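You operate a simulated robot arm through the tools that you are given. There is no shell and no other tool. Be economical: measure what you need, move in short steps, check, and stop when the job is done.

The job below is to be done with a simulated two-armed robot. You get a single attempt, and the scene is never put back.

Task
Wipe up the spill on the top of the freezer lid with the blue dish cloth and put it back.

It is judged by the outcome, as a careful person would: the job done as asked, and still so three seconds after it is handed in. It fails if anything else is knocked over, pushed out of place, dropped, spilled or broken. Lids that push on must go on centred and level and be pressed home; caps that screw on are set level and turned clockwise until they are tight. Flat cloth is picked up by pressing the open fingertips on it (5 to 10 N) and closing them slowly along it; thin cloth reads only 2 to 8 mm in the jaws.

Robot
Two 7-joint arms with three-finger grippers on one trunk, on a base that drives. Base frame: it is fixed to the floor where the robot stands at the start and does not move with it; the origin is under the middle of the robot, x ahead of it, y to its left, z up; the surface under the hand at the start is at about z = 837. Lengths are in mm, angles in degrees, forces in N, time in s.
The left shoulder is at the start at [42, 154, 1007], the right one opposite. With the tool pointing down near the work surface each hand reaches from about 180 to 620 mm from the robot's upright axis, wherever it stands, measured 20 degrees to its own side. Payload 2.69 kg a hand.
Tool frame (each hand has its own): the origin (TCP) lies between the finger pads and is the grasp point; the fingertips stand 29 mm ahead of it; z points along the fingers, y is the line along which they close. The gripper opens to 120 mm. The gripper's body begins 78 mm behind the TCP.
Orientation is told as [roll, pitch, yaw] about the base's x, y, z axes, in that order, counted from this pose: with the fingers straight down and closing along the base's y, the tool's x points along the base's -x, its y along +y and its z along -z.

Tools
- The arms move only by the tool move_arm. It takes "left_rows", "right_rows" or both (then of equal length, played together; a hand with none holds still); each is a list of rows, each an object of numbers (a shift or turn left out is 0, a gripper value left out holds the last): "ax", "ay", "az": the turn, a rotation vector about the tool's x, y, z in degrees; "dx", "dy", "dz": the shift along the tool's x, y, z in mm; "grip": the opening in per cent of the stroke, from 0 (shut) to 100 (fully open). In form: [{"ax": .., "ay": .., "az": .., "dx": .., "dy": .., "dz": .., "grip": ..}, ...]. A call has 1 to 12 rows; each row is the pose to reach, as a shift and turn from the pose commanded when the call began, along the tool's axes at that moment. Rows are played at 5 a second. More than 50 mm and 8.6 degrees between two rows, or a gripper value outside its range, and nothing of the call is played. A pose out of reach is approached as far as the arm can. The call stops where the force on the tool passes 40 N (or 10 N more than at its start, if that is more) or the arm is blocked; 0.2 s more then pass. The fingers move at their own pace and stop on an object; they squeeze with about 30 N. The grip force told is the motor's: it shows also when the fingers shut on nothing. Time passes only in rows, and 0.2 s behind the last, so rows that repeat a pose let the fingers close. It gives the time, the measured TCP pose, the force on the tool (base axes), the opening and the grip force at its end, in the units of the frame above (readings bear some noise), with the torque about the TCP (base axes, N m) and any sound that the robot's microphone picked up.
- Cameras (640 x 400 px; columns grow to the right, rows downward): "scene" is now at [151.4, -32.1, 1183.5]; the picture's right is [-0.29, -0.96, 0.00], its down [-0.43, 0.13, -0.89] and it looks along [0.85, -0.26, -0.45] (base axes); focal length 214 px, centre (320, 200). "left" rides on the left gripper at [63, 0, -104] in its tool frame; the picture's right is [0.00, 1.00, 0.00], its down [-0.83, 0.00, -0.56] and it looks along [-0.56, 0.00, 0.83] (tool axes); focal length 275 px, centre (320, 200). "right" rides on the right gripper at [63, 0, -104] in its tool frame; the picture's right is [0.00, 1.00, 0.00], its down [-0.83, 0.00, -0.56] and it looks along [-0.56, 0.00, 0.83] (tool axes); focal length 275 px, centre (320, 200). There is no depth. A picture from a camera that has moved, and an enlarged one, comes with that camera's place and axes in the base frame and with its lens. The place of the scene camera against the robot may be out by one fixed shift of up to 18 mm in any direction.
- get_image(camera): a new picture of that camera. The clock stands still meanwhile.
- slide_trunk(by): slides the trunk up (or, below 0, down) by that many mm; the arms and the scene camera ride with it, the base frame stays. It gives what a move gives, with no picture.
- base_move(legs): drives the robot by 1 to 6 legs, each [ahead, left, turn to the left] in mm, mm and degrees, along the robot's own axes; the way and the turn of a leg run together, so that a leg with both is an arc; at most 1500 mm and 180 degrees a leg. The arms and the cameras ride along, it lands a little off, and it stops where it bumps. It gives what a move gives.
- head_to(pan, tilt): turns the head with the scene camera to pan (to the left, within 80 degrees either way) and tilt (down, from -29 to 69), counted from straight ahead of the robot. It gives what a move gives.
- inspect(camera, box): a new picture of the part [left, top, right, bottom] of that camera's present view, enlarged. The clock stands still meanwhile.
- sign_off(): hands the job in; it is judged then, once.

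Go step by step. Nothing tells you exact positions but the pictures and the camera data: compare them with the known pose of the tool, close in by small moves and look again before you grip or let go. The budget is 120 turns and 92 pictures, counting those below and the enlarged ones. Unless the task says otherwise, let go and move clear before handing in, and close with one line.

The tools are called after ">>>" as a command line: name --argument value ..., lists and objects as JSON in quotes. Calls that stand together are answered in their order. move_arm: Moves the arms, as the interface text tells. Its arguments: {"type":"object","properties":{"left_rows":{"type":"array","items":{"type":"object","properties":{"ax":{"type":"number"},"ay":{"type":"number"},"az":{"type":"number"},"dx":{"type":"number"},"dy":{"type":"number"},"dz":{"type":"number"},"grip":{"type":"number"}}}},"right_rows":{"type":"array","items":{"type":"object","properties":{"ax":{"type":"number"},"ay":{"type":"number"},"az":{"type":"number"},"dx":{"type":"number"},"dy":{"type":"number"},"dz":{"type":"number"},"grip":{"type":"number"}}}}},"required":[]} The other tools are called the same way: slide_trunk (by) slides the trunk up or down; base_move (legs) drives the base; head_to (pan, tilt) turns the head that bears the scene camera; get_image (camera) takes a picture; inspect (camera, box) takes an enlarged picture of a part of a camera's view; sign_off () hands the job in.

At the start:

```text
clock: 0.0
left_tcp_pos: [393.3, 98.9, 1058.6]
left_tcp_rot: [0.0, 0.1, 0.0]
left_force: [0.2, 0.0, -0.8]
left_torque: [0.03, 0.0, 0.0]
left_opening: 119.8
left_grip_force: 0.1
right_tcp_pos: [272.9, -209.1, 1086.7]
right_tcp_rot: [0.0, 0.0, 0.0]
right_force: [-0.8, 0.2, 0.3]
right_torque: [0.0, 0.02, -0.03]
right_opening: 119.6
right_grip_force: 0.1
trunk travel left (down, up): [-375.0, 63.0]
robot x, y, heading: [2.9, 0.3, 0.1]
head pan, tilt: [-17.0, 26.8]
```

scene: 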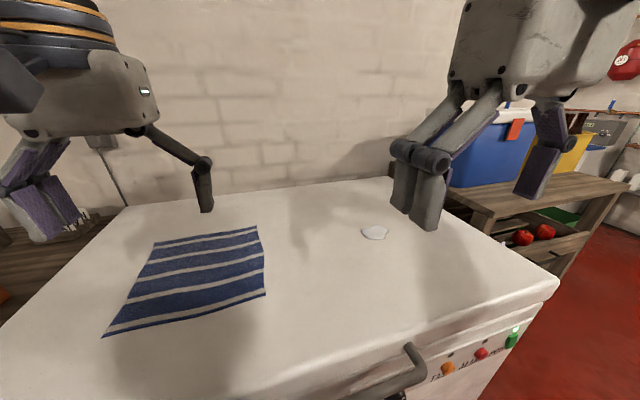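
right: 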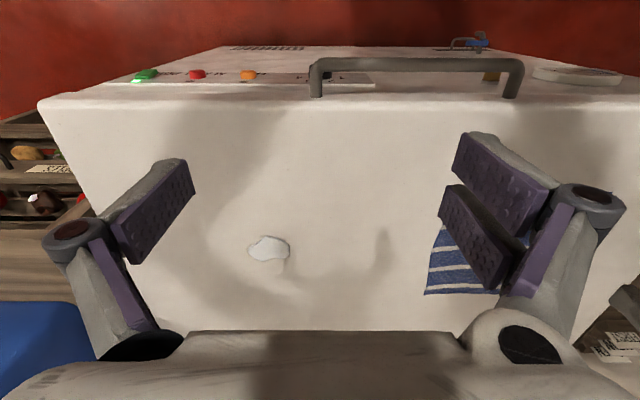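
left: 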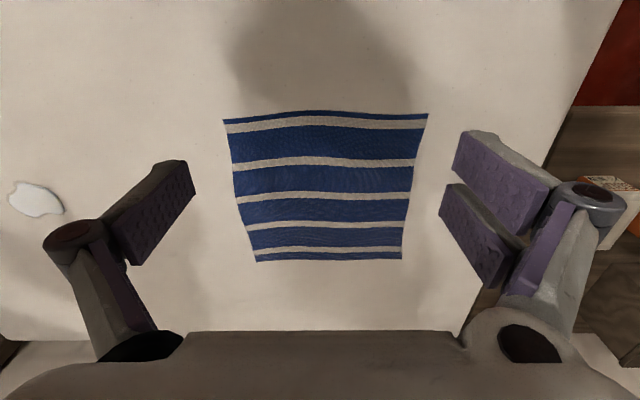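

I see the striped cloth lying flat at about x 430–673, y -13…231, and the spill at about (550, -302), roughly 70 mm across. I'll bring both hands above the right and left edges of the cloth, fingers partly closed.

>>> move_arm --right_rows '[{"dx": -27, "dy": 23, "dz": 18, "grip": 35}, {"dx": -54, "dy": 46, "dz": 36}, {"dx": -81, "dy": 69, "dz": 54}, {"dx": -108, "dy": 92, "dz": 72}, {"dx": -135, "dy": 115, "dz": 90}, {"dx": -162, "dy": 138, "dz": 108}, {"dx": -189, "dy": 161, "dz": 126}, {"dx": -216, "dy": 184, "dz": 144}, {"dx": -243, "dy": 207, "dz": 162}, {"dx": -272, "dy": 229, "dz": 180}, {"dx": -272, "dy": 229, "dz": 180}]' --left_rows '[{"dx": -15, "dy": 10, "dz": 15, "grip": 35}, {"dx": -30, "dy": 20, "dz": 30}, {"dx": -45, "dy": 30, "dz": 45}, {"dx": -60, "dy": 40, "dz": 60}, {"dx": -75, "dy": 50, "dz": 75}, {"dx": -90, "dy": 60, "dz": 90}, {"dx": -105, "dy": 70, "dz": 105}, {"dx": -120, "dy": 80, "dz": 120}, {"dx": -135, "dy": 90, "dz": 135}, {"dx": -152, "dy": 99, "dz": 152}, {"dx": -152, "dy": 99, "dz": 152}]'

>>> get_image --camera "right"

>>> get_image --camera "left"

>>> get_image --camera "scene"

```text
clock: 2.4
left_tcp_pos: [545.2, 197.4, 906.7]
left_tcp_rot: [0.1, -0.1, 0.0]
left_force: [-0.5, -0.8, -0.8]
left_torque: [-0.02, -0.03, 0.01]
left_opening: 41.8
left_grip_force: 0.0
right_tcp_pos: [539.5, 16.3, 907.5]
right_tcp_rot: [0.1, 0.0, 0.0]
right_force: [0.2, 0.3, 0.1]
right_torque: [-0.05, 0.02, 0.0]
right_opening: 42.0
right_grip_force: 0.1
right hand out of reach, approached as far as the arm can: row 10, 11
trunk travel left (down, up): [-375.0, 63.0]
robot x, y, heading: [-0.1, -1.1, 0.2]
head pan, tilt: [-17.0, 26.8]
```

```text
88 pictures are left
camera right: at [474.5, 15.3, 1012.8], right [0.0, 1.0, 0.0], down [0.83, 0.0, 0.56], along [0.56, 0.0, -0.83], focal length 275 px, centre (320, 200)
```

right: 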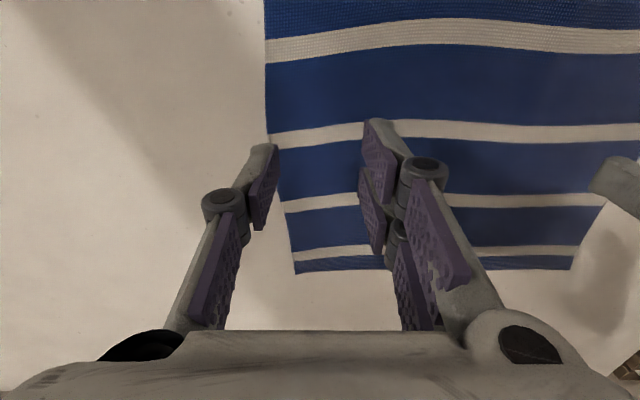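

```text
87 pictures are left
camera left: at [482.4, 199.1, 1010.2], right [0.0, 1.0, 0.0], down [0.83, 0.0, 0.56], along [0.56, 0.0, -0.83], focal length 275 px, centre (320, 200)
```

left: 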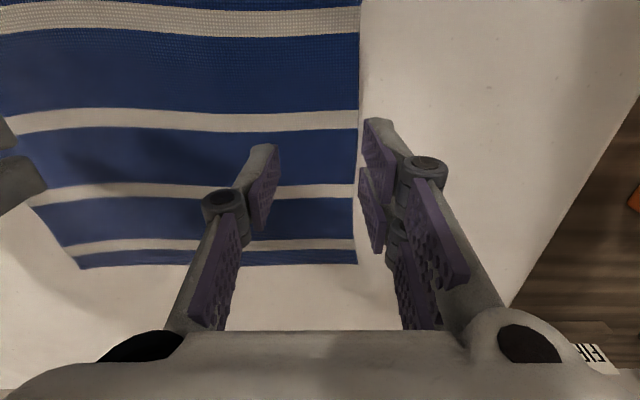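

```text
86 pictures are left
camera scene: at [150.8, -32.2, 1183.7], right [-0.29, -0.96, 0.0], down [-0.43, 0.13, -0.89], along [0.85, -0.26, -0.45], focal length 214 px, centre (320, 200)
```

scene: 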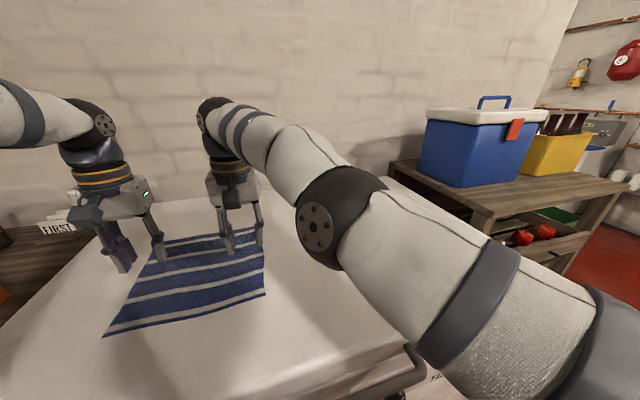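

Both hands are above the cloth edges (edges at about y -19 and 224). I'll pull both back to x≈510 for reach and adjust sideways, then lower near the cloth.

>>> move_arm --right_rows '[{"dx": 17, "dy": 0}, {"dx": 35, "dy": 0, "dz": 15}, {"dx": 35, "dy": 0, "dz": 30}, {"dx": 35, "dy": 0, "dz": 30}]' --left_rows '[{"dx": 17, "dy": -5}, {"dx": 35, "dy": -10, "dz": 15}, {"dx": 35, "dy": -10, "dz": 30}, {"dx": 35, "dy": -10, "dz": 30}]'

```text
clock: 3.4
left_tcp_pos: [510.0, 187.3, 877.2]
left_tcp_rot: [0.0, -0.3, 0.0]
left_force: [1.2, 0.8, 13.5]
left_torque: [0.29, 0.04, -0.05]
left_opening: 42.5
left_grip_force: 0.4
right_tcp_pos: [501.9, 17.9, 877.4]
right_tcp_rot: [0.0, -0.2, -0.1]
right_force: [-0.1, 0.9, 2.4]
right_torque: [-0.01, 0.01, 0.0]
right_opening: 41.8
right_grip_force: 0.0
trunk travel left (down, up): [-375.0, 63.0]
robot x, y, heading: [-0.6, 1.9, -0.4]
head pan, tilt: [-17.0, 26.8]
```

Contact came earlier than expected (left 13.5 N, right 2.4 N). I'll tune the press to 5–10 N.

>>> move_arm --right_rows '[{"dz": 0.7}, {"dz": 0.7}]' --left_rows '[{"dz": -0.8}, {"dz": -0.8}]'

>>> get_image --camera "right"

>>> get_image --camera "left"

```text
clock: 4.0
left_tcp_pos: [511.0, 187.8, 878.6]
left_tcp_rot: [0.0, -0.1, 0.0]
left_force: [2.4, 0.8, 9.4]
left_torque: [0.24, -0.01, -0.06]
left_opening: 42.1
left_grip_force: 0.1
right_tcp_pos: [504.0, 17.1, 877.3]
right_tcp_rot: [-0.1, -0.1, 0.1]
right_force: [-1.2, 0.2, 9.5]
right_torque: [-0.09, 0.06, -0.01]
right_opening: 42.7
right_grip_force: 0.5
trunk travel left (down, up): [-375.0, 63.0]
robot x, y, heading: [1.4, -0.4, 0.0]
head pan, tilt: [-17.0, 26.8]
```

```text
85 pictures are left
camera right: at [438.9, 16.4, 982.4], right [0.0, 1.0, 0.0], down [0.83, 0.0, 0.56], along [0.56, 0.0, -0.83], focal length 275 px, centre (320, 200)
```

right: 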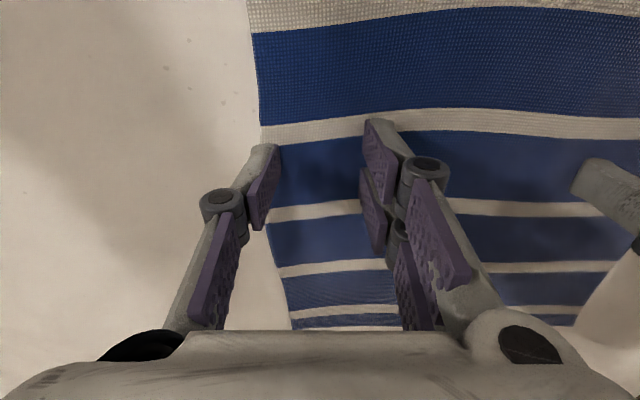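

```text
84 pictures are left
camera left: at [447.1, 188.6, 981.4], right [0.0, 1.0, 0.0], down [0.83, 0.0, 0.56], along [0.56, 0.0, -0.83], focal length 275 px, centre (320, 200)
```

left: 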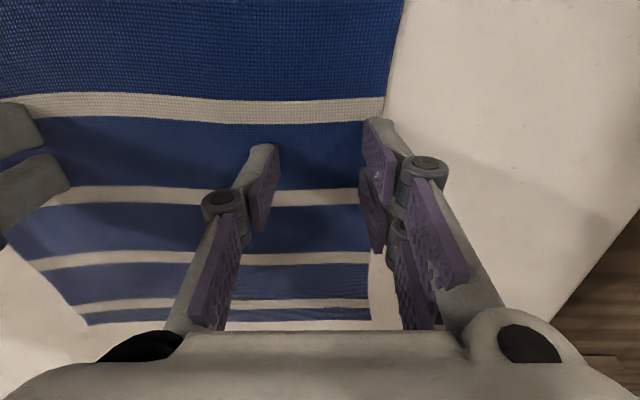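

The outer fingers sit right on the cloth edges; I'll lift slightly, shift both inward and narrow the opening, then press again.

>>> move_arm --right_rows '[{"dz": -8}, {"dz": -8, "dy": 7, "grip": 28}, {"dz": -8, "dy": 7}, {"dz": -1, "dy": 7}, {"dz": 0, "dy": 7}, {"dz": 0, "dy": 7}]' --left_rows '[{"dz": -8}, {"dz": -8, "dy": -6, "grip": 28}, {"dz": -8, "dy": -6}, {"dz": -1, "dy": -6}, {"dz": 0, "dy": -6}, {"dz": 0, "dy": -6}]'

```text
clock: 5.4
left_tcp_pos: [509.7, 181.1, 878.6]
left_tcp_rot: [0.0, -0.1, 0.0]
left_force: [0.7, 0.3, 3.8]
left_torque: [0.07, 0.02, 0.01]
left_opening: 33.6
left_grip_force: 0.1
right_tcp_pos: [504.9, 25.9, 877.7]
right_tcp_rot: [0.2, -0.2, 0.0]
right_force: [1.1, 0.9, 10.0]
right_torque: [-0.09, 0.0, 0.01]
right_opening: 33.6
right_grip_force: 0.0
trunk travel left (down, up): [-375.0, 63.0]
robot x, y, heading: [0.6, -0.3, -0.0]
head pan, tilt: [-17.0, 26.8]
```

Now close the right fingers slowly while the left hand waits just clear of the cloth.

>>> move_arm --right_rows '[{"grip": 25}, {"grip": 22}, {"grip": 19}, {"grip": 16}, {"grip": 13}, {"grip": 10}, {"grip": 7}, {"grip": 4}, {"grip": 1}, {"grip": 0}, {"grip": 0}]' --left_rows '[{"dz": -8}, {"dz": -8}, {"dz": -8}, {"dz": -8}, {"dz": -8}, {"dz": -8}, {"dz": -8}, {"dz": -8}, {"dz": -8}, {"dz": -8}, {"dz": -8}]'

>>> get_image --camera "right"

>>> get_image --camera "left"

```text
clock: 7.8
left_tcp_pos: [510.9, 182.2, 884.6]
left_tcp_rot: [0.1, 0.0, 0.1]
left_force: [0.8, 1.3, -0.2]
left_torque: [-0.01, 0.0, 0.0]
left_opening: 33.5
left_grip_force: 0.1
right_tcp_pos: [504.2, 24.7, 874.8]
right_tcp_rot: [0.0, 0.0, 0.0]
right_force: [-1.0, 0.8, 4.9]
right_torque: [-0.15, -0.02, 0.03]
right_opening: 2.5
right_grip_force: 34.6
trunk travel left (down, up): [-375.0, 63.0]
robot x, y, heading: [-0.4, 0.8, -0.2]
head pan, tilt: [-17.0, 26.8]
```

```text
83 pictures are left
camera right: at [440.0, 24.3, 981.1], right [0.0, 1.0, 0.0], down [0.83, 0.0, 0.56], along [0.56, 0.0, -0.83], focal length 275 px, centre (320, 200)
```

right: 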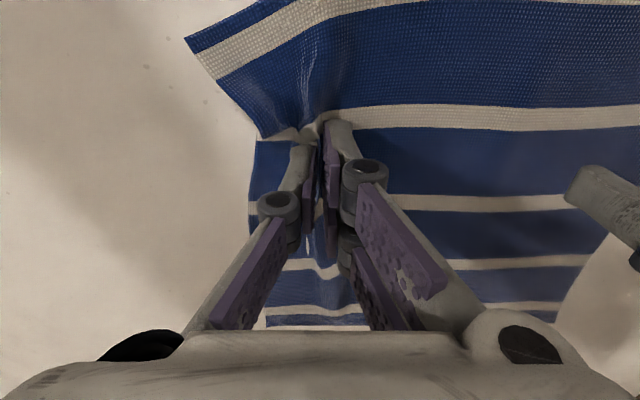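

```text
82 pictures are left
camera left: at [447.9, 183.2, 988.6], right [0.0, 1.0, 0.0], down [0.83, 0.0, 0.56], along [0.56, 0.0, -0.83], focal length 275 px, centre (320, 200)
```

left: 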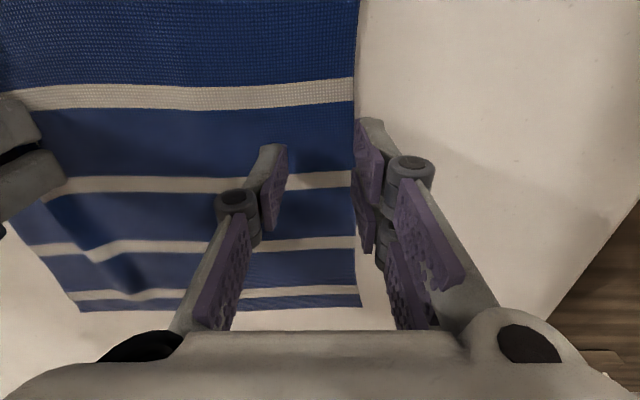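

The right hand holds a tuft of the cloth (2.5 mm). I'll lift the right hand a few mm, raise the left out of the way, and drive 150 mm to the right so the spill is well within reach.

>>> move_arm --right_rows '[{"dz": -3}, {"dz": -6}, {"dz": -8}, {"dz": -8}]' --left_rows '[{"dz": -30}, {"dz": -60}, {"dz": -90, "dy": 20}, {"dz": -120, "dy": 40}]'

>>> base_move --legs '[[0, -150, 0]]'

>>> get_image --camera "scene"

>>> get_image --camera "right"

```text
clock: 8.8
left_tcp_pos: [510.4, 222.7, 1004.2]
left_tcp_rot: [0.0, 0.0, 0.0]
left_force: [-0.5, 0.9, 0.0]
left_torque: [0.0, 0.02, 0.03]
left_opening: 33.4
left_grip_force: 0.0
right_tcp_pos: [503.1, 24.2, 884.5]
right_tcp_rot: [0.1, 0.0, 0.0]
right_force: [0.1, -0.3, 2.3]
right_torque: [-0.04, -0.01, -0.01]
right_opening: 0.8
right_grip_force: 27.6
trunk travel left (down, up): [-375.0, 63.0]
robot x, y, heading: [1.5, -2.0, -0.2]
head pan, tilt: [-17.0, 26.8]
```

```text
clock: 10.6
left_tcp_pos: [510.7, 73.4, 1004.3]
left_tcp_rot: [0.0, -0.1, 0.2]
left_force: [-0.2, 0.3, -0.2]
left_torque: [0.01, 0.03, -0.02]
left_opening: 33.7
left_grip_force: 0.1
right_tcp_pos: [503.2, -123.4, 884.1]
right_tcp_rot: [0.0, 0.0, 0.1]
right_force: [-0.3, 0.1, -0.8]
right_torque: [0.03, 0.02, 0.0]
right_opening: 3.0
right_grip_force: 28.2
trunk travel left (down, up): [-375.0, 63.0]
robot x, y, heading: [-4.1, -149.0, 0.0]
head pan, tilt: [-17.0, 26.8]
```

```text
81 pictures are left
camera scene: at [151.6, -181.2, 1183.5], right [-0.29, -0.96, 0.0], down [-0.43, 0.13, -0.89], along [0.85, -0.26, -0.45], focal length 214 px, centre (320, 200)
```

scene: 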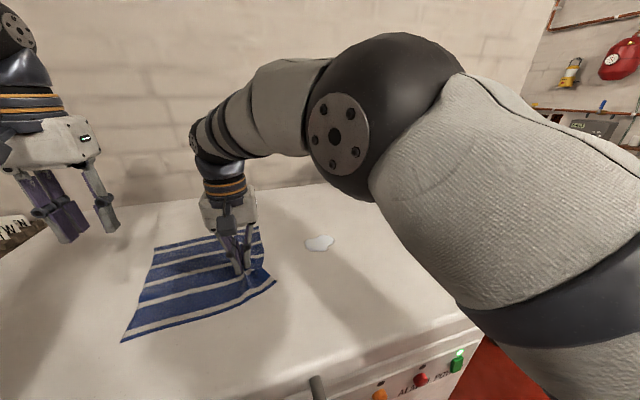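

```text
80 pictures are left
camera right: at [440.0, -124.6, 989.1], right [-0.01, 1.0, 0.0], down [0.83, 0.01, 0.56], along [0.56, 0.0, -0.83], focal length 275 px, centre (320, 200)
```

right: 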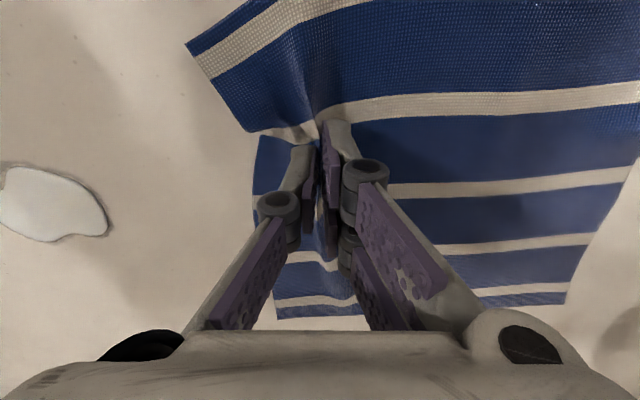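

The cloth follows nicely; the spill is centred near (541, -297). I'll carry the cloth to its left edge, then press lightly and sweep across.

>>> move_arm --right_rows '[{"dx": -9, "dy": -30}, {"dx": -18, "dy": -60}, {"dx": -27, "dy": -90}, {"dx": -37, "dy": -120}, {"dx": -37, "dy": -125, "dz": 6}, {"dx": -37, "dy": -125, "dz": 9.5}, {"dx": -37, "dy": -125, "dz": 9.5}]'

>>> get_image --camera "right"

```text
clock: 12.2
left_tcp_pos: [509.6, 73.8, 1004.6]
left_tcp_rot: [0.0, -0.1, 0.1]
left_force: [-0.7, 0.3, 0.2]
left_torque: [-0.02, -0.01, 0.04]
left_opening: 33.3
left_grip_force: 0.0
right_tcp_pos: [541.0, -250.1, 874.9]
right_tcp_rot: [0.0, -0.1, 0.2]
right_force: [0.9, 1.1, 5.3]
right_torque: [0.25, 0.04, 0.03]
right_opening: 3.0
right_grip_force: 30.9
trunk travel left (down, up): [-375.0, 63.0]
robot x, y, heading: [-3.6, -147.5, 0.1]
head pan, tilt: [-17.0, 26.8]
```

```text
79 pictures are left
camera right: at [476.8, -249.8, 980.7], right [-0.01, 1.0, 0.0], down [0.83, 0.01, 0.56], along [0.56, 0.0, -0.83], focal length 275 px, centre (320, 200)
```

right: 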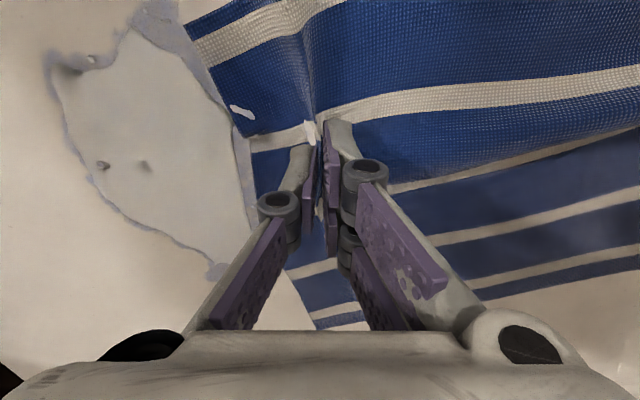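

The spill's outline looks different now; I'll look more closely.

>>> inspect --camera "right" --box '[0, 0, 400, 300]'

>>> inspect --camera "scene" --box '[100, 160, 420, 360]'

```text
1.33 times, centred on (200, 150) of right
camera zoom: at [476.8, -249.8, 980.7], right [-0.01, 1.0, 0.0], down [0.83, 0.01, 0.56], along [0.56, 0.0, -0.83], focal length 367 px, centre (480, 267)
```

zoom: 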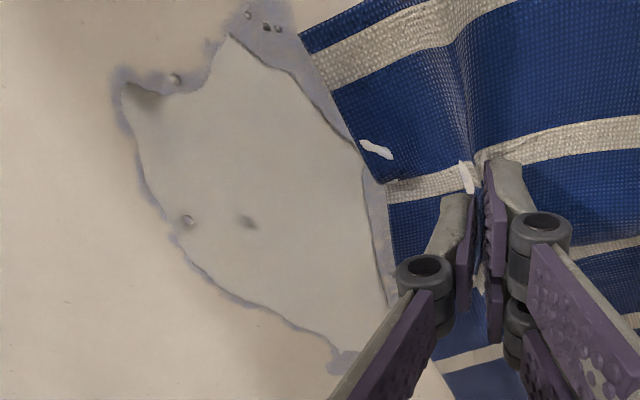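

```text
2.00 times, centred on (260, 260) of scene
camera zoom: at [151.0, -180.9, 1183.7], right [-0.29, -0.96, 0.0], down [-0.43, 0.13, -0.89], along [0.85, -0.26, -0.45], focal length 429 px, centre (440, 80)
```

zoom: 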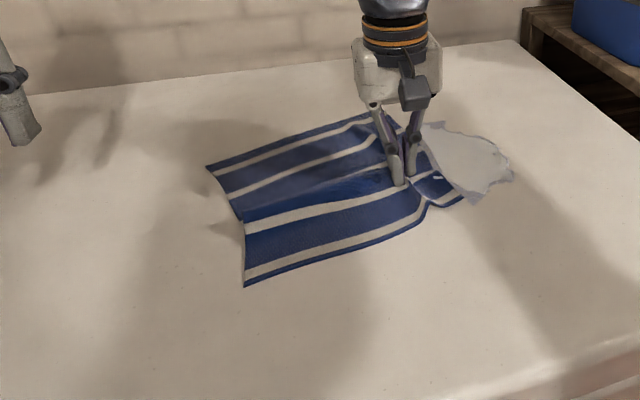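

The puddle has spread to roughly x 475–645, y -390…-255. I'll lift the leading edge, carry it past the puddle and lay the cloth over all of it.

>>> move_arm --right_rows '[{"dz": -25}, {"dz": -50, "dy": -10}, {"dz": -65, "dy": -35}, {"dz": -65, "dy": -65}, {"dz": -65, "dy": -95}, {"dz": -65, "dy": -125}, {"dz": -60, "dy": -150}, {"dz": -40, "dy": -158}, {"dz": -20, "dy": -160}, {"dz": -3, "dy": -160}, {"dz": 0, "dy": -160}, {"dz": 0, "dy": -160}]'

>>> get_image --camera "right"

>>> get_image --camera "scene"

```text
clock: 14.8
left_tcp_pos: [508.6, 74.0, 1004.5]
left_tcp_rot: [-0.2, -0.1, 0.0]
left_force: [0.3, -0.5, -0.5]
left_torque: [0.03, 0.02, -0.01]
left_opening: 33.9
left_grip_force: 0.0
right_tcp_pos: [541.2, -408.0, 876.7]
right_tcp_rot: [0.0, -0.2, 0.1]
right_force: [0.4, -0.4, 16.8]
right_torque: [-0.06, -0.01, 0.0]
right_opening: 1.5
right_grip_force: 27.7
trunk travel left (down, up): [-375.0, 63.0]
robot x, y, heading: [1.4, -148.2, 0.2]
head pan, tilt: [-17.0, 26.8]
```

```text
76 pictures are left
camera right: at [476.9, -409.2, 981.5], right [-0.01, 1.0, 0.0], down [0.83, 0.01, 0.56], along [0.56, 0.0, -0.83], focal length 275 px, centre (320, 200)
```

right: 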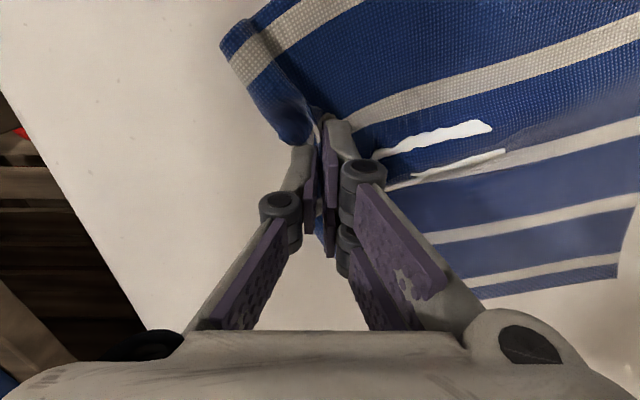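

```text
75 pictures are left
camera scene: at [150.3, -180.4, 1184.0], right [-0.29, -0.96, 0.0], down [-0.43, 0.13, -0.89], along [0.85, -0.26, -0.45], focal length 214 px, centre (320, 200)
```

scene: 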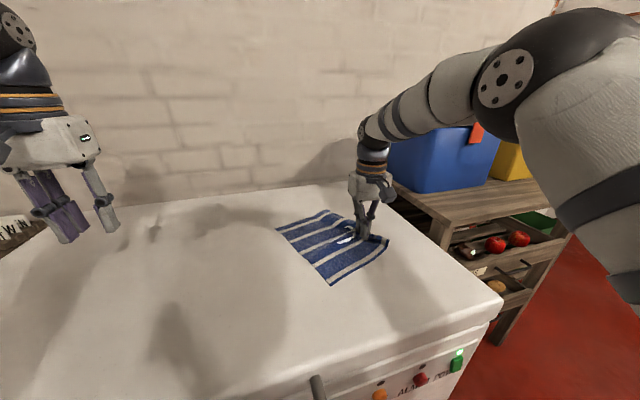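

The cloth now covers the puddle. I'll drag it slowly onward to the right with light pressure and see what it takes up.

>>> move_arm --right_rows '[{"dz": -1}, {"dz": -1, "dy": -10}, {"dz": -1, "dy": -20}, {"dz": -1, "dy": -30}, {"dz": -1, "dy": -40}, {"dz": -1, "dy": -50}, {"dz": -1, "dy": -60}, {"dz": -1, "dy": -70}, {"dz": -1, "dy": -70}]'

>>> get_image --camera "right"

>>> inspect --camera "scene" --box '[200, 160, 520, 360]'

```text
clock: 16.8
left_tcp_pos: [509.3, 74.5, 1003.9]
left_tcp_rot: [-0.1, -0.1, 0.0]
left_force: [0.6, -0.6, 0.7]
left_torque: [0.01, 0.02, 0.04]
left_opening: 33.5
left_grip_force: 0.0
right_tcp_pos: [540.0, -478.5, 876.8]
right_tcp_rot: [-0.1, -0.1, 0.1]
right_force: [0.4, 1.9, 14.7]
right_torque: [0.05, -0.06, -0.03]
right_opening: 1.5
right_grip_force: 27.5
trunk travel left (down, up): [-375.0, 63.0]
robot x, y, heading: [3.7, -146.1, 0.1]
head pan, tilt: [-17.0, 26.8]
```

```text
74 pictures are left
camera right: at [476.8, -479.3, 981.6], right [-0.01, 1.0, 0.0], down [0.83, 0.01, 0.56], along [0.56, 0.0, -0.83], focal length 275 px, centre (320, 200)
```

right: 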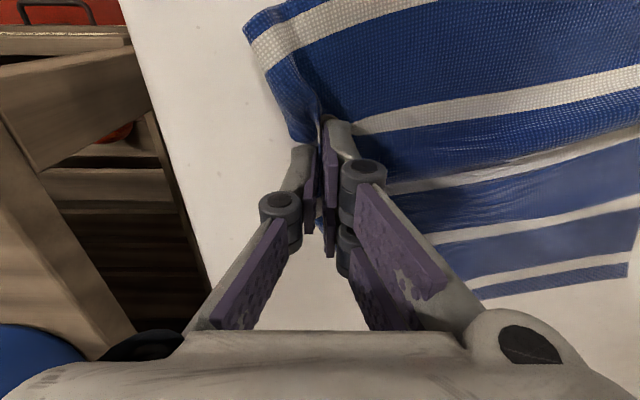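

```text
2.00 times, centred on (360, 260) of scene
camera zoom: at [150.6, -180.3, 1183.7], right [-0.29, -0.96, 0.0], down [-0.43, 0.13, -0.89], along [0.85, -0.26, -0.45], focal length 429 px, centre (240, 80)
```

zoom: 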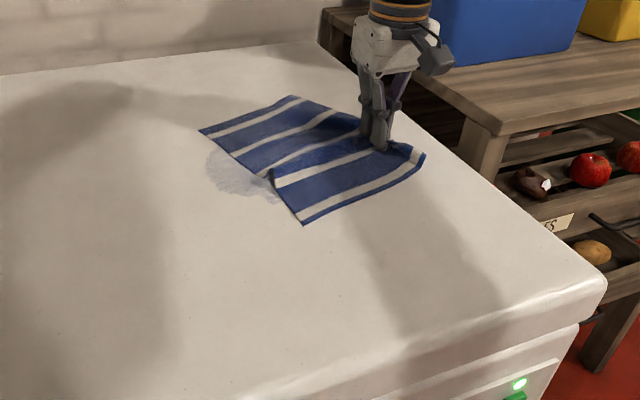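

Most is taken up; a thin wet film remains at about (500–590, -330…-265). I'll lift the cloth to hang, move it left of the film, lay it down again from its left edge and drag it over once more.

>>> move_arm --right_rows '[{"dz": -40, "dy": 5}, {"dz": -80, "dy": 15}, {"dz": -120, "dy": 40}, {"dz": -160, "dy": 65}, {"dz": -195, "dy": 95}, {"dz": -225, "dy": 130}, {"dz": -235, "dy": 170}, {"dz": -235, "dy": 210}, {"dz": -235, "dy": 238}, {"dz": -235, "dy": 238}, {"dz": -235, "dy": 238}]'

>>> get_image --camera "scene"

```text
clock: 19.2
left_tcp_pos: [511.1, 74.6, 1004.7]
left_tcp_rot: [0.0, 0.1, 0.0]
left_force: [-0.3, -0.1, -0.6]
left_torque: [-0.01, 0.0, 0.0]
left_opening: 33.8
left_grip_force: 0.1
right_tcp_pos: [494.3, -261.9, 1090.1]
right_tcp_rot: [0.1, 0.1, 0.0]
right_force: [-0.2, 0.5, -0.3]
right_torque: [-0.11, -0.03, 0.01]
right_opening: 1.8
right_grip_force: 28.5
right hand out of reach, approached as far as the arm can: row 5, 6, 7, 8, 9, 10, 11
trunk travel left (down, up): [-375.0, 63.0]
robot x, y, heading: [1.1, -147.9, 0.2]
head pan, tilt: [-17.0, 26.8]
```

```text
72 pictures are left
camera scene: at [151.5, -180.8, 1183.5], right [-0.29, -0.96, 0.0], down [-0.43, 0.13, -0.89], along [0.85, -0.26, -0.45], focal length 214 px, centre (320, 200)
```

scene: 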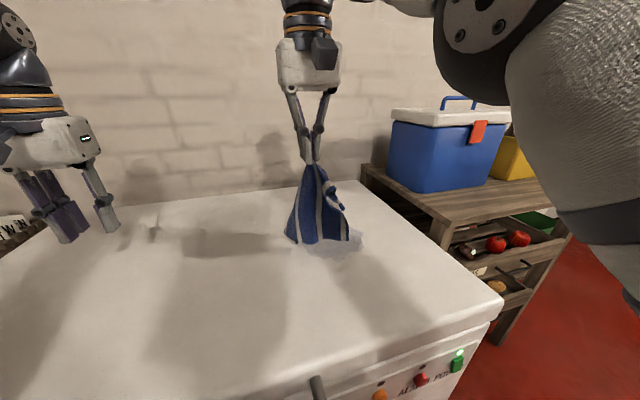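

>>> inspect --camera "scene" --box '[260, 180, 420, 280]'

>>> get_image --camera "right"

```text
4.00 times, centred on (340, 230) of scene
camera zoom: at [151.5, -180.8, 1183.5], right [-0.29, -0.96, 0.0], down [-0.43, 0.13, -0.89], along [0.85, -0.26, -0.45], focal length 858 px, centre (240, 80)
```

zoom: 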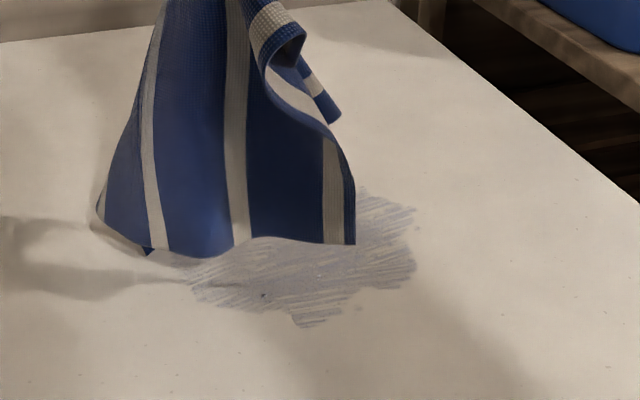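

```text
70 pictures are left
camera right: at [430.6, -263.9, 1195.5], right [-0.01, 1.0, 0.0], down [0.83, 0.01, 0.56], along [0.56, 0.0, -0.83], focal length 275 px, centre (320, 200)
```

right: 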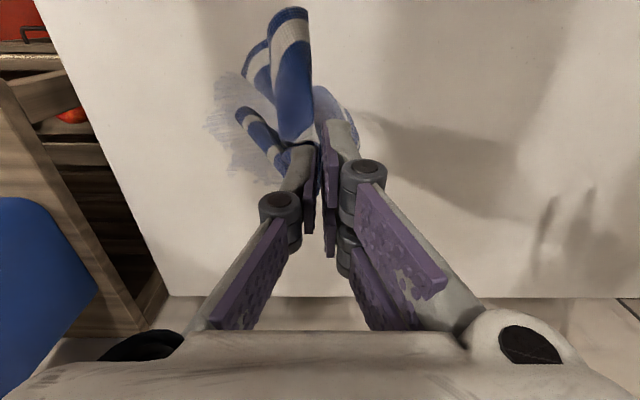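

The cloth hangs neatly and only a thin streaky film is left (x 485–630, y -420…-260). I'll lower the bunched cloth onto it as a pad for rubbing.

>>> move_arm --right_rows '[{"dz": 35}, {"dz": 70}, {"dz": 105}, {"dz": 140}, {"dz": 170}, {"dz": 170}]'

>>> get_image --camera "scene"

```text
clock: 20.6
left_tcp_pos: [510.5, 75.0, 1004.1]
left_tcp_rot: [0.0, -0.1, 0.2]
left_force: [0.2, 0.9, -0.1]
left_torque: [-0.01, -0.02, -0.01]
left_opening: 33.7
left_grip_force: 0.1
right_tcp_pos: [492.1, -262.8, 918.1]
right_tcp_rot: [-0.1, 0.1, 0.1]
right_force: [0.3, 0.8, -1.5]
right_torque: [0.06, 0.01, -0.03]
right_opening: 2.9
right_grip_force: 30.9
trunk travel left (down, up): [-375.0, 63.0]
robot x, y, heading: [2.0, -148.4, 0.4]
head pan, tilt: [-17.0, 26.8]
```

```text
69 pictures are left
camera scene: at [151.4, -180.9, 1183.6], right [-0.29, -0.96, 0.0], down [-0.43, 0.13, -0.89], along [0.85, -0.26, -0.45], focal length 214 px, centre (320, 200)
```

scene: 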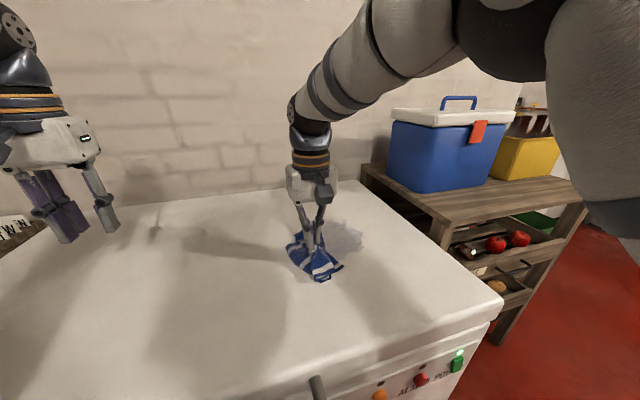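

>>> move_arm --right_rows '[{"dz": 15}, {"dz": 25}, {"dz": 32}, {"dz": 38}, {"dz": 38}]'

```text
clock: 21.8
left_tcp_pos: [510.7, 74.0, 1004.9]
left_tcp_rot: [0.0, -0.1, 0.1]
left_force: [0.1, -0.2, 0.3]
left_torque: [-0.01, 0.01, -0.01]
left_opening: 33.7
left_grip_force: 0.1
right_tcp_pos: [492.2, -262.1, 881.3]
right_tcp_rot: [0.0, -0.1, 0.2]
right_force: [-0.9, -0.1, 5.8]
right_torque: [0.22, -0.03, -0.04]
right_opening: 1.5
right_grip_force: 27.6
trunk travel left (down, up): [-375.0, 63.0]
robot x, y, heading: [-1.9, -149.7, 0.2]
head pan, tilt: [-17.0, 26.8]
```

Contact at 5.8 N on the pad. Now rub in a raster over the film.

>>> move_arm --right_rows '[{"dy": -30, "dz": 1}, {"dy": -60, "dz": 1}, {"dy": -90, "dz": 1}, {"dy": -120, "dz": 1}, {"dy": -155, "dz": 1}, {"dx": -28, "dy": -155, "dz": 1}, {"dx": -28, "dy": -120, "dz": 1}, {"dx": -28, "dy": -90, "dz": 1}, {"dx": -28, "dy": -60, "dz": 1}, {"dx": -28, "dy": -30, "dz": 1}, {"dx": -28, "dy": 0, "dz": 1}, {"dx": -56, "dy": 0, "dz": 1}]'

>>> move_arm --right_rows '[{"dy": -30}, {"dy": -60}, {"dy": -90}, {"dy": -120}, {"dy": -155}, {"dx": -28, "dy": -155}, {"dx": -28, "dy": -120}, {"dx": -28, "dy": -90}, {"dx": -28, "dy": -60}, {"dx": -28, "dy": -30}, {"dx": -28, "dy": 0}, {"dx": -28, "dy": 15}]'

>>> inspect --camera "scene" --box '[240, 170, 440, 295]'

>>> get_image --camera "right"

```text
clock: 24.4
left_tcp_pos: [510.2, 73.9, 1004.5]
left_tcp_rot: [0.0, -0.1, 0.1]
left_force: [0.6, -0.3, -0.9]
left_torque: [0.0, 0.01, -0.03]
left_opening: 33.7
left_grip_force: 0.1
right_tcp_pos: [549.4, -262.6, 880.5]
right_tcp_rot: [0.0, 0.0, 0.2]
right_force: [-0.5, -0.6, 6.2]
right_torque: [0.13, -0.01, -0.02]
right_opening: 0.9
right_grip_force: 28.0
trunk travel left (down, up): [-375.0, 63.0]
robot x, y, heading: [1.3, -150.5, 0.0]
head pan, tilt: [-17.0, 26.8]
```

```text
clock: 27.0
left_tcp_pos: [510.6, 74.2, 1004.6]
left_tcp_rot: [-0.1, -0.1, 0.1]
left_force: [1.0, -0.5, 0.0]
left_torque: [-0.02, 0.02, 0.02]
left_opening: 33.7
left_grip_force: 0.0
right_tcp_pos: [577.2, -247.4, 881.2]
right_tcp_rot: [0.0, 0.0, 0.2]
right_force: [-0.3, -1.1, 4.8]
right_torque: [-0.09, -0.04, 0.02]
right_opening: 1.7
right_grip_force: 31.2
trunk travel left (down, up): [-375.0, 63.0]
robot x, y, heading: [-1.1, -147.4, -0.1]
head pan, tilt: [-17.0, 26.8]
```

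```text
3.20 times, centred on (340, 232) of scene
camera zoom: at [151.3, -180.8, 1183.6], right [-0.29, -0.96, 0.0], down [-0.43, 0.13, -0.89], along [0.85, -0.26, -0.45], focal length 686 px, centre (256, 96)
```

zoom: 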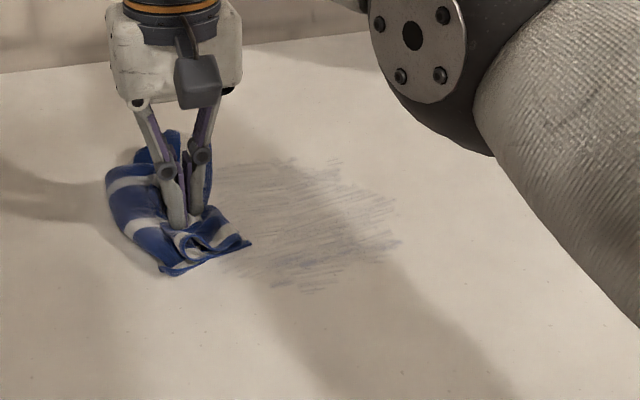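

```text
67 pictures are left
camera right: at [512.8, -248.3, 985.6], right [-0.01, 1.0, 0.0], down [0.83, 0.01, 0.56], along [0.56, 0.0, -0.83], focal length 275 px, centre (320, 200)
```

right: 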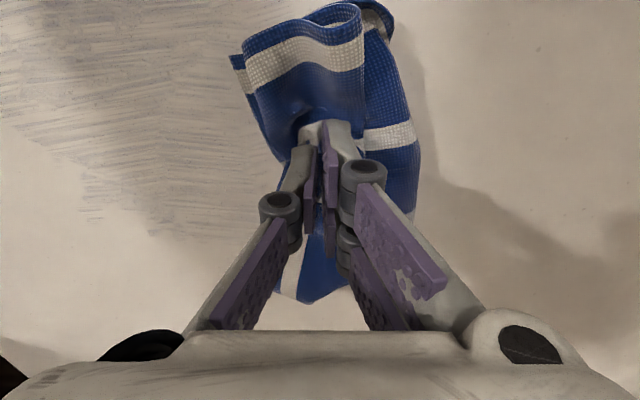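

Very effective; the film is fading. I'll repeat the raster in several more passes.

>>> move_arm --right_rows '[{"dx": -10, "dy": -20, "dz": 1.5}, {"dx": -10, "dy": -50, "dz": 1.5}, {"dx": -10, "dy": -85, "dz": 1.5}, {"dx": -10, "dy": -120, "dz": 1.5}, {"dx": -10, "dy": -155, "dz": 1.5}, {"dx": -10, "dy": -180, "dz": 1.5}, {"dx": 10, "dy": -180, "dz": 1.5}, {"dx": 10, "dy": -140, "dz": 1.5}, {"dx": 10, "dy": -100, "dz": 1.5}, {"dx": 10, "dy": -60, "dz": 1.5}, {"dx": 10, "dy": -20, "dz": 1.5}, {"dx": 30, "dy": -5, "dz": 1.5}]'

>>> move_arm --right_rows '[{"dy": -35}, {"dy": -70}, {"dy": -105}, {"dy": -140}, {"dy": -175}, {"dx": 20, "dy": -175}, {"dx": 20, "dy": -140}, {"dx": 20, "dy": -105}, {"dx": 20, "dy": -70}, {"dx": 20, "dy": -35}, {"dx": 20, "dy": 0}, {"dx": 40, "dy": 0}]'

>>> move_arm --right_rows '[{"dy": -35}, {"dy": -70}, {"dy": -105}, {"dy": -140}, {"dy": -175}, {"dx": 22, "dy": -170}, {"dx": 22, "dy": -140}, {"dx": 22, "dy": -105}, {"dx": 22, "dy": -70}, {"dx": 22, "dy": -35}, {"dx": 22, "dy": 0}, {"dx": 22, "dy": 10}]'

>>> inspect --camera "scene" --box '[240, 170, 440, 295]'

>>> get_image --camera "right"

```text
clock: 29.6
left_tcp_pos: [509.2, 74.1, 1004.1]
left_tcp_rot: [0.0, 0.0, 0.1]
left_force: [0.3, -0.6, 0.4]
left_torque: [-0.02, -0.02, -0.01]
left_opening: 33.8
left_grip_force: 0.0
right_tcp_pos: [545.5, -251.6, 879.6]
right_tcp_rot: [0.1, -0.1, 0.2]
right_force: [1.3, 0.7, 11.0]
right_torque: [0.06, -0.03, 0.0]
right_opening: 1.3
right_grip_force: 29.0
trunk travel left (down, up): [-375.0, 63.0]
robot x, y, heading: [-0.9, -150.7, -0.1]
head pan, tilt: [-17.0, 26.8]
```

```text
clock: 32.2
left_tcp_pos: [509.6, 75.0, 1004.1]
left_tcp_rot: [0.0, -0.2, 0.1]
left_force: [-0.2, 0.0, 0.2]
left_torque: [0.0, -0.03, -0.03]
left_opening: 33.7
left_grip_force: 0.0
right_tcp_pos: [505.9, -254.3, 879.8]
right_tcp_rot: [-0.1, -0.1, 0.1]
right_force: [1.0, 0.4, 12.8]
right_torque: [0.07, -0.1, -0.04]
right_opening: 3.0
right_grip_force: 33.1
trunk travel left (down, up): [-375.0, 63.0]
robot x, y, heading: [-2.1, -149.5, 0.4]
head pan, tilt: [-17.0, 26.8]
```

```text
clock: 34.8
left_tcp_pos: [509.7, 74.3, 1005.3]
left_tcp_rot: [0.0, -0.1, 0.1]
left_force: [0.8, 0.0, -0.9]
left_torque: [-0.01, -0.02, -0.02]
left_opening: 33.5
left_grip_force: 0.0
right_tcp_pos: [482.8, -242.6, 880.0]
right_tcp_rot: [0.0, -0.1, 0.0]
right_force: [-0.1, -4.0, 19.5]
right_torque: [0.01, -0.13, -0.06]
right_opening: 2.8
right_grip_force: 33.3
trunk travel left (down, up): [-375.0, 63.0]
robot x, y, heading: [-1.1, -150.4, 0.0]
head pan, tilt: [-17.0, 26.8]
```

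```text
3.20 times, centred on (340, 232) of scene
camera zoom: at [150.5, -180.9, 1183.8], right [-0.29, -0.96, 0.0], down [-0.43, 0.13, -0.89], along [0.85, -0.26, -0.45], focal length 686 px, centre (256, 96)
```

zoom: 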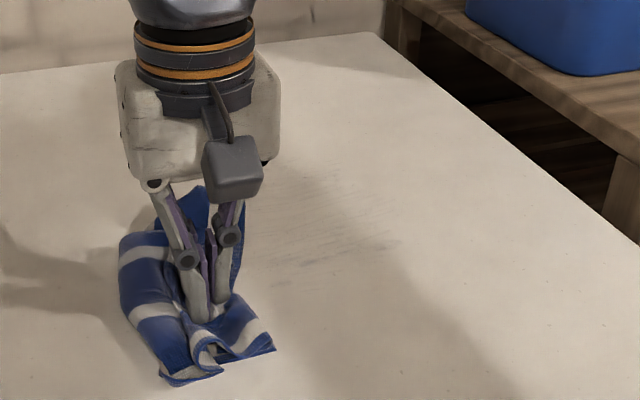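

```text
65 pictures are left
camera right: at [419.3, -243.9, 984.1], right [-0.01, 1.0, 0.0], down [0.83, 0.01, 0.56], along [0.56, 0.0, -0.83], focal length 275 px, centre (320, 200)
```

right: 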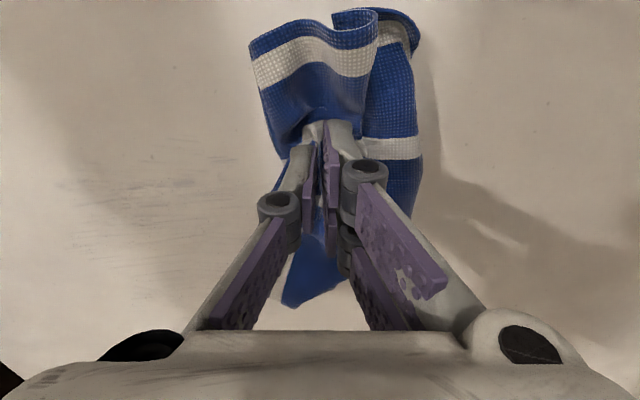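

Nearly clean; one more full raster back toward the far side.

>>> move_arm --right_rows '[{"dx": -15, "dy": -35}, {"dx": -15, "dy": -70}, {"dx": -15, "dy": -105}, {"dx": -15, "dy": -140}, {"dx": -15, "dy": -180}, {"dx": -35, "dy": -190}, {"dx": -35, "dy": -150}, {"dx": -35, "dy": -110}, {"dx": -35, "dy": -70}, {"dx": -35, "dy": -30}, {"dx": -35, "dy": -10}, {"dx": -53, "dy": -10}]'

>>> move_arm --right_rows '[{"dy": -35}, {"dy": -70}, {"dy": -105}, {"dy": -140}, {"dy": -180}, {"dx": -18, "dy": -180}, {"dx": -18, "dy": -145}, {"dx": -18, "dy": -110}, {"dx": -18, "dy": -70}, {"dx": -18, "dy": -30}, {"dx": -18, "dy": 0}, {"dx": -36, "dy": 0}]'

>>> move_arm --right_rows '[{"dy": -35}, {"dy": -70}, {"dy": -105}, {"dy": -140}, {"dy": -180}, {"dx": -18, "dy": -180}, {"dx": -18, "dy": -145}, {"dx": -18, "dy": -110}, {"dx": -18, "dy": -70}, {"dx": -18, "dy": -30}, {"dx": -18, "dy": 0}, {"dx": -18, "dy": 20}]'

>>> inspect --camera "scene" --box '[240, 170, 440, 295]'

>>> get_image --camera "right"

```text
clock: 37.4
left_tcp_pos: [510.2, 74.3, 1003.9]
left_tcp_rot: [0.0, -0.1, 0.1]
left_force: [-0.6, 0.7, 0.5]
left_torque: [0.0, 0.03, 0.02]
left_opening: 33.7
left_grip_force: 0.0
right_tcp_pos: [536.3, -252.4, 879.9]
right_tcp_rot: [0.0, 0.0, 0.1]
right_force: [-1.8, 1.3, 9.7]
right_torque: [0.15, -0.03, 0.06]
right_opening: 2.6
right_grip_force: 32.1
trunk travel left (down, up): [-375.0, 63.0]
robot x, y, heading: [1.9, -150.4, 0.2]
head pan, tilt: [-17.0, 26.8]
```

```text
clock: 40.0
left_tcp_pos: [509.9, 74.8, 1004.0]
left_tcp_rot: [0.0, -0.2, 0.2]
left_force: [-0.3, -0.1, -0.3]
left_torque: [-0.01, 0.01, 0.03]
left_opening: 33.6
left_grip_force: 0.0
right_tcp_pos: [572.7, -251.8, 879.0]
right_tcp_rot: [0.0, 0.0, 0.0]
right_force: [-1.0, 0.5, 10.6]
right_torque: [0.18, -0.05, 0.03]
right_opening: 2.7
right_grip_force: 31.6
trunk travel left (down, up): [-375.0, 63.0]
robot x, y, heading: [-1.5, -146.0, -0.0]
head pan, tilt: [-17.0, 26.8]
```

```text
clock: 42.6
left_tcp_pos: [508.8, 73.3, 1005.5]
left_tcp_rot: [0.0, -0.1, 0.0]
left_force: [-0.7, -0.4, -0.6]
left_torque: [-0.03, -0.01, 0.0]
left_opening: 33.5
left_grip_force: 0.0
right_tcp_pos: [582.7, -244.7, 879.3]
right_tcp_rot: [0.1, -0.1, 0.1]
right_force: [-0.1, 0.6, 11.4]
right_torque: [0.04, -0.07, -0.03]
right_opening: 1.2
right_grip_force: 28.7
right hand out of reach, approached as far as the arm can: row 11, 12
trunk travel left (down, up): [-375.0, 63.0]
robot x, y, heading: [0.3, -147.3, 0.2]
head pan, tilt: [-17.0, 26.8]
```

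```text
3.20 times, centred on (340, 232) of scene
camera zoom: at [150.5, -181.1, 1183.8], right [-0.29, -0.96, 0.0], down [-0.43, 0.13, -0.89], along [0.85, -0.26, -0.45], focal length 686 px, centre (256, 96)
```

zoom: 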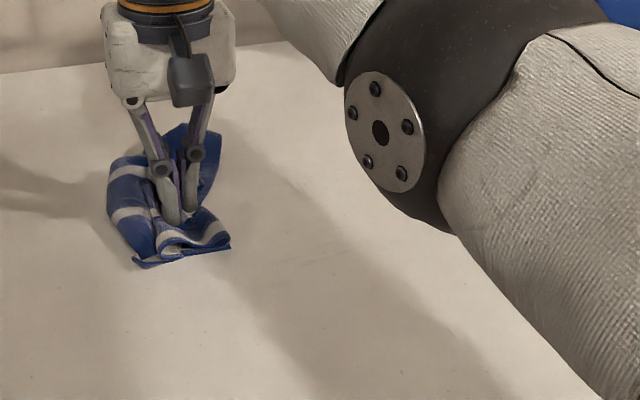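

```text
63 pictures are left
camera right: at [519.3, -245.8, 984.1], right [-0.01, 1.0, 0.0], down [0.83, 0.0, 0.56], along [0.56, 0.0, -0.83], focal length 275 px, centre (320, 200)
```

right: 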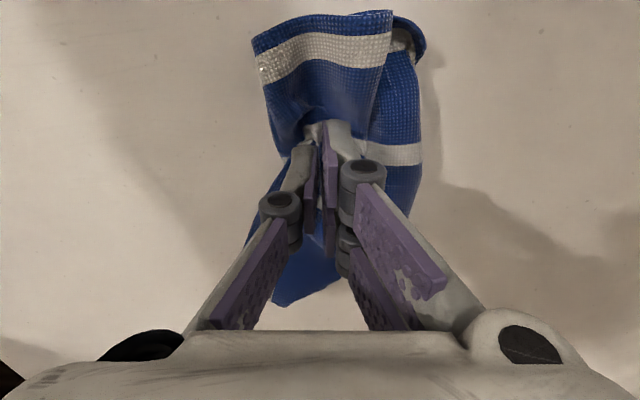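

Almost nothing visible remains, just a faint trace around (515, -370). One more pass there.

>>> move_arm --right_rows '[{"dx": 20, "dy": -25}, {"dx": 45, "dy": -55}, {"dx": 52, "dy": -90}, {"dx": 52, "dy": -125}, {"dx": 52, "dy": -165}, {"dx": 62, "dy": -190}, {"dx": 66, "dy": -150}, {"dx": 66, "dy": -115}, {"dx": 72, "dy": -80}, {"dx": 75, "dy": -115}, {"dx": 78, "dy": -150}, {"dx": 80, "dy": -185}]'

>>> move_arm --right_rows '[{"dx": 0, "dy": 35}, {"dx": 0, "dy": 70}, {"dx": 0, "dy": 105}, {"dx": -10, "dy": 70}, {"dx": -15, "dy": 35}, {"dx": -15, "dy": 0}, {"dx": -20, "dy": 35}, {"dx": -20, "dy": 70}, {"dx": -20, "dy": 110}, {"dx": -20, "dy": 150}, {"dx": -20, "dy": 180}]'

>>> inspect --camera "scene" --box '[240, 170, 440, 295]'

>>> get_image --camera "right"

```text
clock: 45.2
left_tcp_pos: [509.1, 73.5, 1004.2]
left_tcp_rot: [-0.1, -0.2, 0.2]
left_force: [-0.8, 0.3, -0.7]
left_torque: [-0.01, 0.01, -0.01]
left_opening: 33.9
left_grip_force: 0.1
right_tcp_pos: [504.2, -430.6, 879.2]
right_tcp_rot: [-0.1, 0.0, 0.1]
right_force: [0.6, 2.1, 12.7]
right_torque: [0.26, -0.16, 0.03]
right_opening: 3.2
right_grip_force: 31.3
trunk travel left (down, up): [-375.0, 63.0]
robot x, y, heading: [-2.0, -150.4, -0.0]
head pan, tilt: [-17.0, 26.8]
```

```text
clock: 47.6
left_tcp_pos: [508.8, 75.1, 1004.4]
left_tcp_rot: [0.0, -0.1, 0.1]
left_force: [0.4, 0.0, 0.1]
left_torque: [-0.01, 0.02, 0.01]
left_opening: 33.6
left_grip_force: 0.0
right_tcp_pos: [522.5, -248.0, 878.5]
right_tcp_rot: [0.0, -0.1, 0.1]
right_force: [0.7, -3.0, 21.6]
right_torque: [0.07, -0.17, -0.05]
right_opening: 2.9
right_grip_force: 32.8
trunk travel left (down, up): [-375.0, 63.0]
robot x, y, heading: [0.3, -149.1, -0.1]
head pan, tilt: [-17.0, 26.8]
```

```text
3.20 times, centred on (340, 232) of scene
camera zoom: at [150.1, -180.6, 1183.8], right [-0.29, -0.96, 0.0], down [-0.43, 0.13, -0.89], along [0.85, -0.26, -0.45], focal length 686 px, centre (256, 96)
```

zoom: 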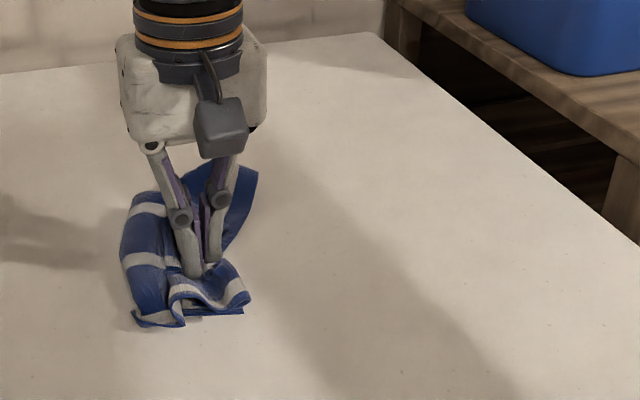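

```text
61 pictures are left
camera right: at [459.3, -248.5, 983.8], right [-0.01, 1.0, 0.0], down [0.83, 0.0, 0.56], along [0.56, 0.0, -0.83], focal length 275 px, centre (320, 200)
```

right: 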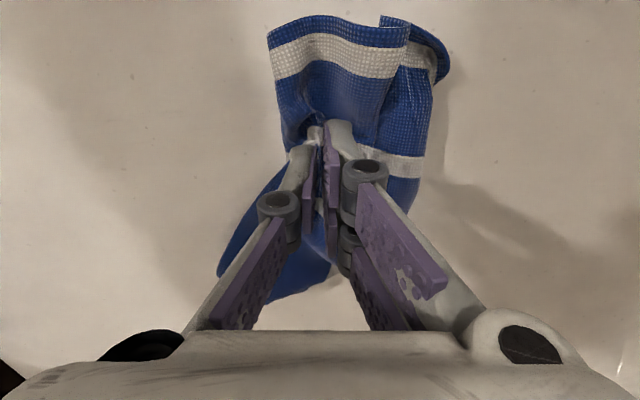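

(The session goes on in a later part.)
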